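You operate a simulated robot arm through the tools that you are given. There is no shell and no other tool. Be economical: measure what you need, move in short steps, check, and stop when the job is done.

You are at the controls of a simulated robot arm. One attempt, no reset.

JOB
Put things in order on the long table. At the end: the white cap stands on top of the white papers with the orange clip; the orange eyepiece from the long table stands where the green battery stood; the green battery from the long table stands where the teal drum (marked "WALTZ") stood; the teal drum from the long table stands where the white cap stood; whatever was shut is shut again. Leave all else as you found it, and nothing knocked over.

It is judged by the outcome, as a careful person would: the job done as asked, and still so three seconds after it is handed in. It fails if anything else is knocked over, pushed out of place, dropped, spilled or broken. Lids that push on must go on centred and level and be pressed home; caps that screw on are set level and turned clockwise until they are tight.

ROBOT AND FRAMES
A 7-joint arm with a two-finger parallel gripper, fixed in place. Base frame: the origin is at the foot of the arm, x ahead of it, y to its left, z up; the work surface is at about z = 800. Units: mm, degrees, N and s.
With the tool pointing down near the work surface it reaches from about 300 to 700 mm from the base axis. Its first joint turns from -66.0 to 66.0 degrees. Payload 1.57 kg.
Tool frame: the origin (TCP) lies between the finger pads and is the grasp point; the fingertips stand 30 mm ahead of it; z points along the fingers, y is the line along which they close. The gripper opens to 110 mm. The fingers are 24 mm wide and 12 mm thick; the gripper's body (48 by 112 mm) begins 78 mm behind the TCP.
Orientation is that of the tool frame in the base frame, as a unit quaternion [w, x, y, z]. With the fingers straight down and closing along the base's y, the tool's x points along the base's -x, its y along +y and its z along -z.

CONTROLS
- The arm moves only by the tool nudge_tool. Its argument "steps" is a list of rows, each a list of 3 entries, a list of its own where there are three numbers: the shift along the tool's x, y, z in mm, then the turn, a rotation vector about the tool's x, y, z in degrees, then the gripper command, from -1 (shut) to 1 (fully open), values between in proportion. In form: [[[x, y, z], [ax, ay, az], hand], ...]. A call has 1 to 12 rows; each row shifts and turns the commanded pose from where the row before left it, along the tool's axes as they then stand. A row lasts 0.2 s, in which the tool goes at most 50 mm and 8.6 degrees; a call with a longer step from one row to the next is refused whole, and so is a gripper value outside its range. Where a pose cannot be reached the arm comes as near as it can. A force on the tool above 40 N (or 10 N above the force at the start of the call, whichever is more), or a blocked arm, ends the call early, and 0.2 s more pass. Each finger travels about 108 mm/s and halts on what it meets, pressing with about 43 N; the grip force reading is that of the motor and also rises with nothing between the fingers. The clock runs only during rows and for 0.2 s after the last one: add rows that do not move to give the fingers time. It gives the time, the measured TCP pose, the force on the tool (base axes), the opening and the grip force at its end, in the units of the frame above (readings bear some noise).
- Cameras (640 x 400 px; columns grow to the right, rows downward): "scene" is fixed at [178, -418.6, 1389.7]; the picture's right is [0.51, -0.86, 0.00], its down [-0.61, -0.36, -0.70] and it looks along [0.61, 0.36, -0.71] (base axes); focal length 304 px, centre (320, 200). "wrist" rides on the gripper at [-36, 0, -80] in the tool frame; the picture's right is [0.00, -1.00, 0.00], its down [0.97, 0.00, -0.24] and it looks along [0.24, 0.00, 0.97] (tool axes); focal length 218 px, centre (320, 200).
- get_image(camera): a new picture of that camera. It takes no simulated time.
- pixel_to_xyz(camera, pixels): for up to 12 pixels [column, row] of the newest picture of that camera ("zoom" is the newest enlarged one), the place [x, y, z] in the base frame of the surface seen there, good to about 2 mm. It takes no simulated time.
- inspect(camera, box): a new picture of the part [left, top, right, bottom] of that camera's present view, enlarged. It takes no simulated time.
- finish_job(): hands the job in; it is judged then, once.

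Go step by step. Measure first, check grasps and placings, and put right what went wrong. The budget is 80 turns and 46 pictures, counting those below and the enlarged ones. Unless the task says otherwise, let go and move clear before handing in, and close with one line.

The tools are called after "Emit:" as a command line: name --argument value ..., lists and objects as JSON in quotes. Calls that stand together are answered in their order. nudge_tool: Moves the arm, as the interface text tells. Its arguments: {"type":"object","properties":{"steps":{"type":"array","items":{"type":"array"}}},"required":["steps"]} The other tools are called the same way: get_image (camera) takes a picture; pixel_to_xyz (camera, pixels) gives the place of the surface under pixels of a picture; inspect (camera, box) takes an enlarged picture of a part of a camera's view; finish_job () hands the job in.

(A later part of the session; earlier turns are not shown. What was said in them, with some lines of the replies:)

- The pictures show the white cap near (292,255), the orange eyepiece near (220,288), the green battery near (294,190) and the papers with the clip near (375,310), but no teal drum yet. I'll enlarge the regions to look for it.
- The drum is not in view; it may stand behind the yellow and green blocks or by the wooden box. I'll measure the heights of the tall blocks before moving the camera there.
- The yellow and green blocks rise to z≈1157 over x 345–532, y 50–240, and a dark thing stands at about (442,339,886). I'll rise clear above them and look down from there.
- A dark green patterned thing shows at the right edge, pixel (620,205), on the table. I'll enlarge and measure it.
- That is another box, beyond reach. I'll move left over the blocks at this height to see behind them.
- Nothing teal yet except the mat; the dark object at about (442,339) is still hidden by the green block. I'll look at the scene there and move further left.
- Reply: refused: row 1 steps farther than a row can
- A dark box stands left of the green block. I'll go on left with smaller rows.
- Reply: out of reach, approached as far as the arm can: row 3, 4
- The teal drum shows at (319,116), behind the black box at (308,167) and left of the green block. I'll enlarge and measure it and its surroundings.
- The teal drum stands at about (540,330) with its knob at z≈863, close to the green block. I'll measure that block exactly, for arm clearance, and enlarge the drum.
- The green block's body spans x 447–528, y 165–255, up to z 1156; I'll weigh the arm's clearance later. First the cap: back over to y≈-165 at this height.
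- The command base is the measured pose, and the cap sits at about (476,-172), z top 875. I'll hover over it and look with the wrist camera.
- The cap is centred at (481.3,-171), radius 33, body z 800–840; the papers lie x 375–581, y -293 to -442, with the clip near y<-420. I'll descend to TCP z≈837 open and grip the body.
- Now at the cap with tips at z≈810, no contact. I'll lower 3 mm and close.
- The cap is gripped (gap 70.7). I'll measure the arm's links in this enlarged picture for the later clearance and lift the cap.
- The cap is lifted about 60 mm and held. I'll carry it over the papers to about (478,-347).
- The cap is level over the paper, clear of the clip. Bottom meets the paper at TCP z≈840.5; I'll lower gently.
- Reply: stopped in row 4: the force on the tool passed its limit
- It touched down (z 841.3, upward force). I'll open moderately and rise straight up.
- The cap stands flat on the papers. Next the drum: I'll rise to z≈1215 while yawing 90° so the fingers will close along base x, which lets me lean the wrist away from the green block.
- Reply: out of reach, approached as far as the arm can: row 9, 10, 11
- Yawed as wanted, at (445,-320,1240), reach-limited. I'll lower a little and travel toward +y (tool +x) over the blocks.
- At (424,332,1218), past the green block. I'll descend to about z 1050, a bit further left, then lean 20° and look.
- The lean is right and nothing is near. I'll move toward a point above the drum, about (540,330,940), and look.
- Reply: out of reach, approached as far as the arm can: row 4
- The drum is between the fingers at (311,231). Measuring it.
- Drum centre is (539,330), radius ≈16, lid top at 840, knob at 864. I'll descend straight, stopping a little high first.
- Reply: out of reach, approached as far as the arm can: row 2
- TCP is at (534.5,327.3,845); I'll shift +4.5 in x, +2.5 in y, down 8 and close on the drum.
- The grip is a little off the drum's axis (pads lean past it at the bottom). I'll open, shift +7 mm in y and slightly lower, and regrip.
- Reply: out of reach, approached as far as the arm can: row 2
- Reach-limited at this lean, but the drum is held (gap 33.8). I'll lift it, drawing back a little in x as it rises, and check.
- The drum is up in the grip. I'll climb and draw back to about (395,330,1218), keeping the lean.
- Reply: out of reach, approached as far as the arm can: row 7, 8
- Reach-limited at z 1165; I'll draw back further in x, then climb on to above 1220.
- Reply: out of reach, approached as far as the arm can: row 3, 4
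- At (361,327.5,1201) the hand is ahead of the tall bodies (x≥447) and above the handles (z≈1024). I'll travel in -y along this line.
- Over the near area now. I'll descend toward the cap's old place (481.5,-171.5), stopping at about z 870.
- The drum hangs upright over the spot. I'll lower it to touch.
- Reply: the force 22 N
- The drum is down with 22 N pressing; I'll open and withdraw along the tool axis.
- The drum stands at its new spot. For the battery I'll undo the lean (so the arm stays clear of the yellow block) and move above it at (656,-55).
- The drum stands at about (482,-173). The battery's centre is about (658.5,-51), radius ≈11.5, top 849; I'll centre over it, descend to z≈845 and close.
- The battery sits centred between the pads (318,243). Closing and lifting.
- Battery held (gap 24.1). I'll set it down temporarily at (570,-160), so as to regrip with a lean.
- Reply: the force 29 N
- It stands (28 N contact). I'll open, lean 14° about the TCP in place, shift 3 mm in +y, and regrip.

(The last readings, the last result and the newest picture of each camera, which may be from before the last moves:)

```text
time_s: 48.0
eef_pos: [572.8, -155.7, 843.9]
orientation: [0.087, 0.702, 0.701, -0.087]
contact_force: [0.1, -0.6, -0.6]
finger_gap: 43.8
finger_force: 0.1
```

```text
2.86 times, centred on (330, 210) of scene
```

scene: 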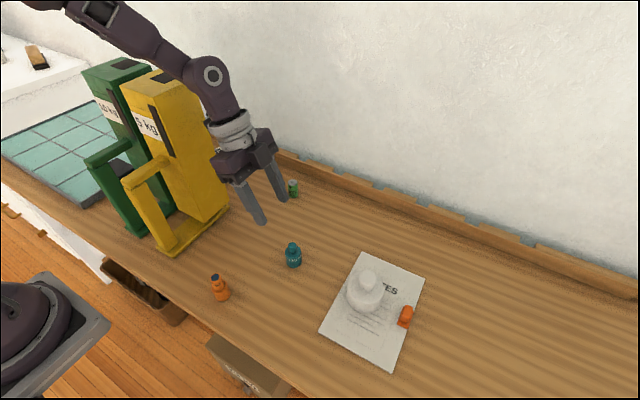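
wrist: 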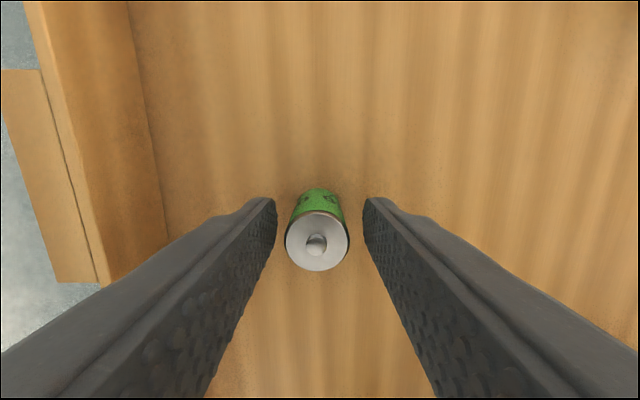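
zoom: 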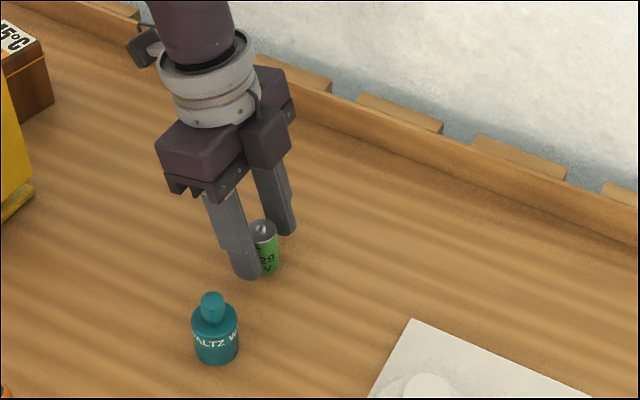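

The battery stands upright between the leaned fingers. Closing, lifting, and climbing back toward x≈380.

Emit:
nudge_tool --steps '[[[0, 0, 0], [0, 0, 0], -0.55], [[0, 0, 0], [0, 0, 0], -1], [[0, 0, 0], [0, 0, 0], -1], [[-4.8, 0, -19.4], [0, 0, 0], -1], [[-8.7, -21, -34.9], [0, 0, 0], -1], [[-8.7, -21, -34.9], [0, 0, 0], -1], [[-8.7, -21, -34.9], [0, 0, 0], -1], [[-8.7, -21, -34.9], [0, 0, 0], -1], [[-8.7, -21, -34.9], [0, 0, 0], -1], [[-8.7, -21, -34.9], [0, 0, 0], -1], [[-8.7, -21, -34.9], [0, 0, 0], -1], [[0, 0, 0], [0, 0, 0], -1]]'

```text
time_s: 50.6
eef_pos: [425.3, -157.1, 1116.4]
orientation: [0.087, 0.701, 0.702, -0.087]
contact_force: [0.8, -0.5, -0.6]
finger_gap: 24.2
finger_force: 36.0
```

Held at (425,-157,1116). I'll finish the climb to z≈1203 at x≈362 and travel +y in front of the tall bodies.

Emit:
nudge_tool --steps '[[[-7, -21, -28], [0, 0, 0], -1], [[-7, -21, -28], [0, 0, 0], -1], [[-7, -21, -28], [0, 0, 0], -1], [[46.6, 0, -11.6], [0, 0, 0], -1], [[46.6, 0, -11.6], [0, 0, 0], -1], [[46.6, 0, -11.6], [0, 0, 0], -1], [[46.6, 0, -11.6], [0, 0, 0], -1], [[46.6, 0, -11.6], [0, 0, 0], -1], [[46.6, 0, -11.6], [0, 0, 0], -1], [[46.6, 0, -11.6], [0, 0, 0], -1], [[46.6, 0, -11.6], [0, 0, 0], -1], [[46.6, 0, -11.6], [0, 0, 0], -1]]'

```text
time_s: 53.2
eef_pos: [360.9, 275.7, 1207.0]
orientation: [0.088, 0.702, 0.702, -0.086]
contact_force: [0.0, 0.0, -1.0]
finger_gap: 24.1
finger_force: 36.3
```

At (361,276,1207). On to y≈335, then down and forward past the black box to about (495,338,950).

Emit:
nudge_tool --steps '[[[29.1, 0, -7.3], [0, 0, 0], -1], [[29.1, 0, -7.3], [0, 0, 0], -1], [[12.5, 16, 39.9], [0, 0, 0], -1], [[12.5, 16, 39.9], [0, 0, 0], -1], [[12.5, 16, 39.9], [0, 0, 0], -1], [[12.5, 16, 39.9], [0, 0, 0], -1], [[5, 23.3, 29.7], [0, 0, 0], -1], [[5, 23.3, 29.7], [0, 0, 0], -1], [[5, 23.3, 29.7], [0, 0, 0], -1], [[0, 0, 0], [0, 0, 0], -1]]'

Emit:
get_image --camera "wrist"

```text
time_s: 55.4
eef_pos: [495.8, 339.2, 946.3]
orientation: [0.088, 0.702, 0.702, -0.086]
contact_force: [0.6, -0.6, -0.5]
finger_gap: 24.5
finger_force: 36.0
```

```text
12 pictures are left
```

wrist: 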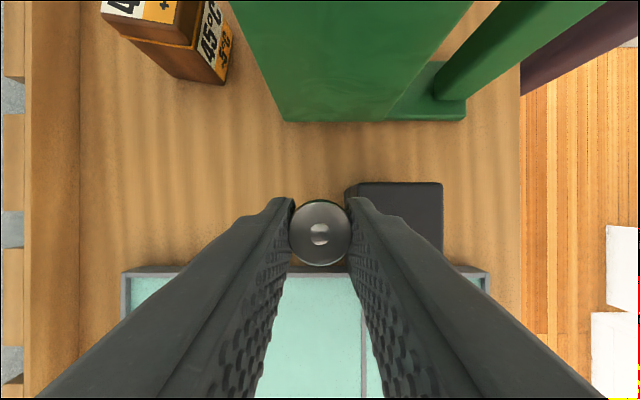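

Clear so far. Moving to about (537,334,862), just above the spot.

Emit:
nudge_tool --steps '[[[5.6, 17, 32.6], [0, 0, 0], -1], [[5.6, 17, 32.6], [0, 0, 0], -1], [[4.4, 7, 17.5], [0, 0, 0], -1], [[0, 0, 0], [0, 0, 0], -1]]'

```text
time_s: 56.4
eef_pos: [538.3, 334.2, 861.1]
orientation: [0.087, 0.701, 0.702, -0.085]
contact_force: [0.6, 0.3, 0.1]
finger_gap: 24.0
finger_force: 36.0
```

Right over the spot at z 861. Lowering 17 mm gently.

Emit:
nudge_tool --steps '[[[2.7, 0, 10.7], [0, 0, 0], -1], [[1, 0, 3.9], [0, 0, 0], -1], [[0.6, 0, 2.4], [0, 0, 0], -1], [[0, 0, 0], [0, 0, 0], -1]]'

```text
time_s: 57.4
eef_pos: [538.0, 334.5, 845.9]
orientation: [0.087, 0.702, 0.702, -0.086]
contact_force: [-1.1, 0.1, 3.2]
finger_gap: 24.1
finger_force: 35.9
```

A light touch (3 N). One millimetre more, then release and check.

Emit:
nudge_tool --steps '[[[0.3, 0, 1.2], [0, 0, 0], -1], [[0, 0, 0], [0, 0, 0], -1], [[0, 0, 0], [0, 0, 0], -0.5], [[0, 0, 0], [0, 0, 0], -0.2], [[0, 0, 0], [0, 0, 0], -0.2]]'

Emit:
get_image --camera "wrist"

```text
time_s: 58.6
eef_pos: [536.6, 334.5, 843.2]
orientation: [0.087, 0.702, 0.701, -0.087]
contact_force: [-0.5, 0.2, 0.2]
finger_gap: 44.0
finger_force: 0.0
```

```text
11 pictures are left
```

wrist: 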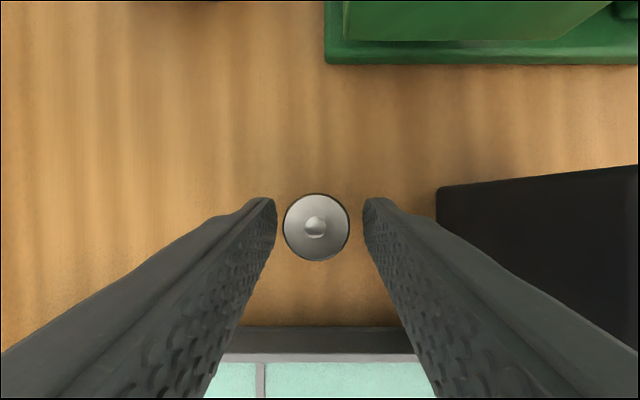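

The battery stands in place, free of the pads. Withdrawing upward, then back along the known route.

Emit:
nudge_tool --steps '[[[-4.8, -1, -19.4], [0, 0, 0], -0.2], [[-4.8, -1, -19.4], [0, 0, 0], -0.2], [[-7, -4, -28], [0, 0, 0], -0.2], [[-8.7, -19, -34.9], [0, 0, 0], -0.2], [[-8.7, -19, -34.9], [0, 0, 0], -0.2], [[-8.7, -19, -34.9], [0, 0, 0], -0.2], [[-8.7, -19, -34.9], [0, 0, 0], -0.2], [[-8.7, -19, -34.9], [0, 0, 0], -0.2], [[-8.7, -25, -34.9], [0, 0, 0], -0.2], [[-8.7, -25, -34.9], [0, 0, 0], -0.2], [[-6, -25, -23], [0, 0, 0], -0.2], [[0, 0, 0], [0, 0, 0], -0.2]]'

Emit:
get_image --camera "wrist"

```text
time_s: 61.2
eef_pos: [360.9, 332.2, 1187.9]
orientation: [0.087, 0.702, 0.702, -0.086]
contact_force: [0.8, 0.4, -0.3]
finger_gap: 44.2
finger_force: 0.1
```

```text
10 pictures are left
```

wrist: 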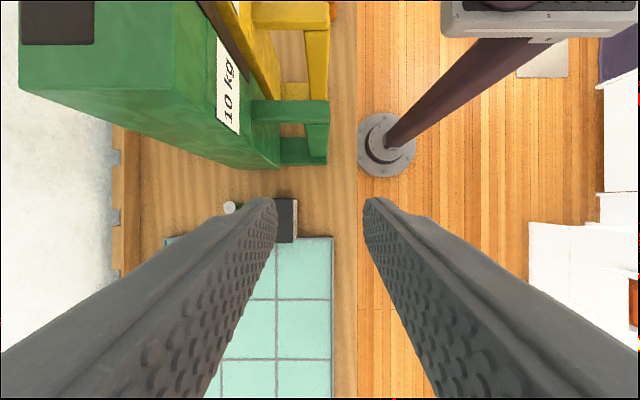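

The battery stands at (230,207). I'll check its place and travel back in -y.

Emit:
pixel_to_xyz --camera "wrist" --pixels '[[230, 204], [230, 208], [234, 206]]'

Emit:
nudge_tool --steps '[[[-46.6, 0, 11.6], [0, 0, 0], -0.2], [[-46.6, 0, 11.6], [0, 0, 0], -0.2], [[-46.6, 0, 11.6], [0, 0, 0], -0.2], [[-46.6, 0, 11.6], [0, 0, 0], -0.2], [[-46.6, 0, 11.6], [0, 0, 0], -0.2], [[-46.6, 0, 11.6], [0, 0, 0], -0.2], [[-46.6, 0, 11.6], [0, 0, 0], -0.2], [[-46.6, 0, 11.6], [0, 0, 0], -0.2], [[-46.6, 0, 11.6], [0, 0, 0], -0.2], [[0, 0, 0], [0, 7, 0], 0], [[0, 0, 0], [0, 7, 0], 0], [[0, 0, 0], [0, 0, 0], 0]]'

```text
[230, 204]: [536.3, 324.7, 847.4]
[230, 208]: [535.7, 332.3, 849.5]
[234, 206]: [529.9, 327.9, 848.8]
```

```text
time_s: 63.8
eef_pos: [358.9, -96.4, 1189.2]
orientation: [0.001, 0.707, 0.707, 0.001]
contact_force: [0.4, -0.4, -0.3]
finger_gap: 55.5
finger_force: 0.1
```

Battery at about (536,329), good. Now down to hover above the eyepiece near (342,-92,960).

Emit:
nudge_tool --steps '[[[1, -4, 45], [0, 0, 0], 0], [[1, -4, 45], [0, 0, 0], 0], [[1, -4, 45], [0, 0, 0], 0], [[1, -4, 45], [0, 0, 0], 0], [[0, 0, 45], [0, 0, 0], 0], [[0, 0, 0], [0, 0, 0], 0]]'

Emit:
get_image --camera "wrist"

Emit:
inspect --camera "scene" --box '[190, 250, 260, 320]'

```text
time_s: 65.2
eef_pos: [344.4, -94.5, 960.7]
orientation: [0.002, 0.707, 0.707, 0.0]
contact_force: [-0.8, 0.0, 0.5]
finger_gap: 55.1
finger_force: 0.0
```

```text
9 pictures are left
```

wrist: 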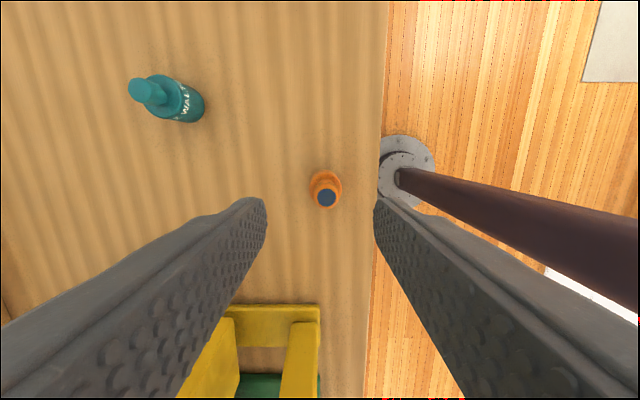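

```text
5.71 times, centred on (225, 285) of scene
```

zoom: 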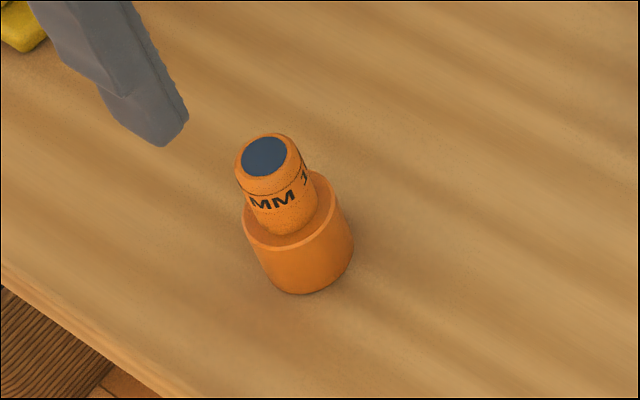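

Emit:
pixel_to_xyz --camera "wrist" --pixels '[[327, 197], [318, 197], [337, 197], [327, 189], [327, 206], [312, 185], [342, 185], [326, 172]]'

Emit:
pixel_to_xyz --camera "zoom" --pixels '[[264, 155], [244, 215], [330, 180], [265, 238], [290, 210], [275, 280], [345, 250], [300, 260]]'

```text
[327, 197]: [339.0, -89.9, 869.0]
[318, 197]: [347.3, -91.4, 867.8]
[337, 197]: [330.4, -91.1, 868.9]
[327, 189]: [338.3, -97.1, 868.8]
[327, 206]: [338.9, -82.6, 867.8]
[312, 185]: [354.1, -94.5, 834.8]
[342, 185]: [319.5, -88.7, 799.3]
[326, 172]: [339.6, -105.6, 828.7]
```

```text
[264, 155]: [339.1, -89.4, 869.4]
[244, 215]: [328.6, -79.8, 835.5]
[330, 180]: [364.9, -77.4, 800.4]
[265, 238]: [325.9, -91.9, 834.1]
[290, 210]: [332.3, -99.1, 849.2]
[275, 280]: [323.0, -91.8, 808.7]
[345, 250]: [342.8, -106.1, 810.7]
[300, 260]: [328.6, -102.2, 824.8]
```

Eyepiece centre is (339,-90): base radius 16 up to z 835, barrel to 869. I'll centre, descend to z≈837 and grip the base.

Emit:
nudge_tool --steps '[[[4.5, -5.4, 20], [0, 0, 0], 0], [[0, 0, 40], [0, 0, 0], 0], [[0, 0, 40], [0, 0, 0], 0], [[0, 0, 22], [0, 0, 0], 0], [[0, 0, 0], [0, 0, 0], 0], [[0, 0, 0], [0, 0, 0], -0.35], [[0, 0, 0], [0, 0, 0], -1], [[0, 0, 0], [0, 0, 0], -1]]'

```text
time_s: 67.0
eef_pos: [338.3, -91.8, 839.8]
orientation: [0.001, 0.707, 0.707, 0.0]
contact_force: [-1.0, -0.5, 0.4]
finger_gap: 30.6
finger_force: 39.4
```

Gripped (gap 30.6). Lifting 60 mm and carrying to the battery's old spot (658.5,-51).

Emit:
nudge_tool --steps '[[[0, 0, -20], [0, 0, 0], -1], [[0, 0, -40], [0, 0, 0], -1], [[5.5, 45.7, 0], [0, 0, 0], -1], [[5.5, 45.7, 0], [0, 0, 0], -1], [[5.5, 45.7, 0], [0, 0, 0], -1], [[5.5, 45.7, 0], [0, 0, 0], -1], [[5.5, 45.7, 0], [0, 0, 0], -1], [[5.5, 45.7, 0], [0, 0, 0], -1], [[5.5, 45.7, 10], [0, 0, 0], -1], [[0, 0, 15], [0, 0, 0], -1], [[0, 0, 0], [0, 0, 0], -1]]'

Emit:
inspect --camera "scene" --box '[240, 120, 340, 220]'

```text
time_s: 69.4
eef_pos: [658.1, -49.3, 873.6]
orientation: [0.002, 0.707, 0.707, 0.0]
contact_force: [-0.5, -0.1, -0.3]
finger_gap: 30.5
finger_force: 39.6
```

```text
4.00 times, centred on (290, 170) of scene
```

zoom: 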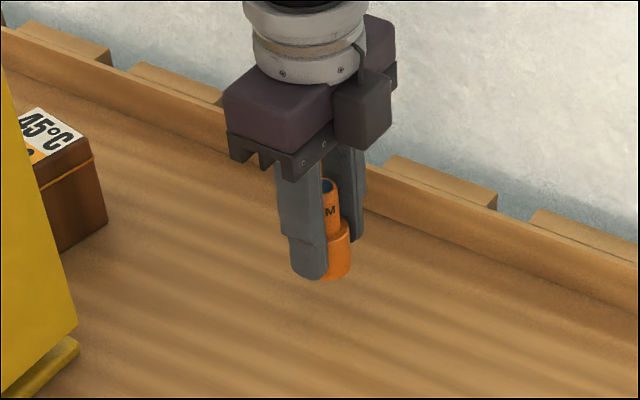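

Upright over the spot; lowering with a 3 mm correction in y.

Emit:
nudge_tool --steps '[[[-3, 0, 16], [0, 0, 0], -1], [[0, 0, 12], [0, 0, 0], -1], [[0, 0, 4], [0, 0, 0], -1], [[0, 0, 2.5], [0, 0, 0], -1], [[0, 0, 0], [0, 0, 0], -1]]'

```text
time_s: 70.6
eef_pos: [659.3, -54.9, 840.9]
orientation: [0.001, 0.707, 0.707, 0.0]
contact_force: [-0.3, -0.8, -0.8]
finger_gap: 30.9
finger_force: 39.6
```

No contact yet; a little lower, easing +2 in y.

Emit:
nudge_tool --steps '[[[1.5, 0, 1.5], [0, 0, 0], -1], [[0, 0, 1], [0, 0, 0], -1], [[0, 0, 0], [0, 0, 0], -1]]'

```text
time_s: 71.4
eef_pos: [657.8, -53.5, 840.4]
orientation: [0.002, 0.707, 0.707, 0.0]
contact_force: [-0.3, -3.6, 11.2]
finger_gap: 30.9
finger_force: 39.5
```

Touchdown (11 N up). Release and withdraw straight up, then look.

Emit:
nudge_tool --steps '[[[0, 0, 0], [0, 0, 0], -0.3], [[0, 0, 0], [0, 0, 0], 0], [[0, 0, 0], [0, 0, 0], 0], [[0, 0, -20], [0, 0, 0], 0], [[0, -2, -30], [0, 0, 0], 0], [[0, -25, -40], [0, 0, 0], 0], [[-10, -40, -20], [0, 0, 0], 0], [[-20, -40, -10], [0, 0, 0], 0], [[-20, -40, -10], [0, 0, 0], 0], [[-20, -40, 0], [0, 0, 0], 0], [[0, 0, 0], [0, 0, 0], 0]]'

Emit:
get_image --camera "scene"

```text
time_s: 73.8
eef_pos: [471.8, -121.0, 972.4]
orientation: [0.002, 0.707, 0.707, 0.0]
contact_force: [0.1, -0.4, 0.2]
finger_gap: 55.1
finger_force: 0.2
```

```text
6 pictures are left
```

scene: 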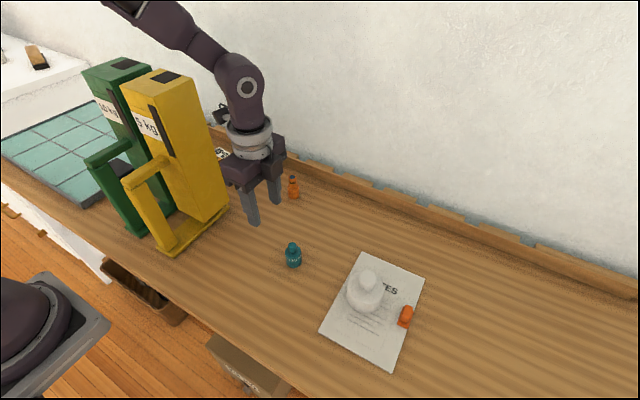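

All four stand; checking final coordinates and the papers' corners.

Emit:
pixel_to_xyz --camera "scene" --pixels '[[294, 178], [294, 193], [292, 244], [293, 257], [366, 277], [363, 255], [422, 276], [391, 367], [322, 330], [405, 312]]'

Emit:
inspect --camera "scene" --box '[260, 160, 440, 340]'

```text
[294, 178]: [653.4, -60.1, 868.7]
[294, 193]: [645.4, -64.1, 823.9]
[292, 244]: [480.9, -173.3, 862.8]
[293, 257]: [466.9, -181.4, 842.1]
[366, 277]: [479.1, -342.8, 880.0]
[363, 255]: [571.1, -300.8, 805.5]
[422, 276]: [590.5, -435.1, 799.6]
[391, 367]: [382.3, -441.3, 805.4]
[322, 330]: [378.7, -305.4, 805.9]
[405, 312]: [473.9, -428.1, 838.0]
```

```text
2.22 times, centred on (350, 250) of scene
```

zoom: 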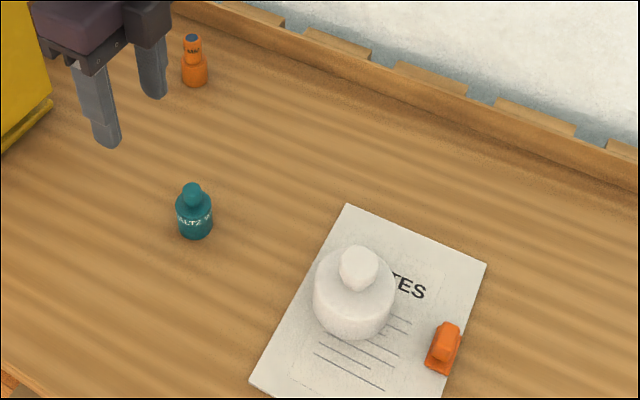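

The pictures and measurements agree: the eyepiece is at about (657,-54), the drum at (481,-173), the battery at (536,329), and the cap is on the papers, with the papers and clip undisturbed and the hand clear. I'm handing in.

Emit:
finish_job

```text
The job is handed in.
```

The job is handed in: the cap is on the papers, and the eyepiece, battery and drum stand upright within about 4 mm of their new places. I opened nothing, so nothing needed shutting, and I saw nothing else disturbed.
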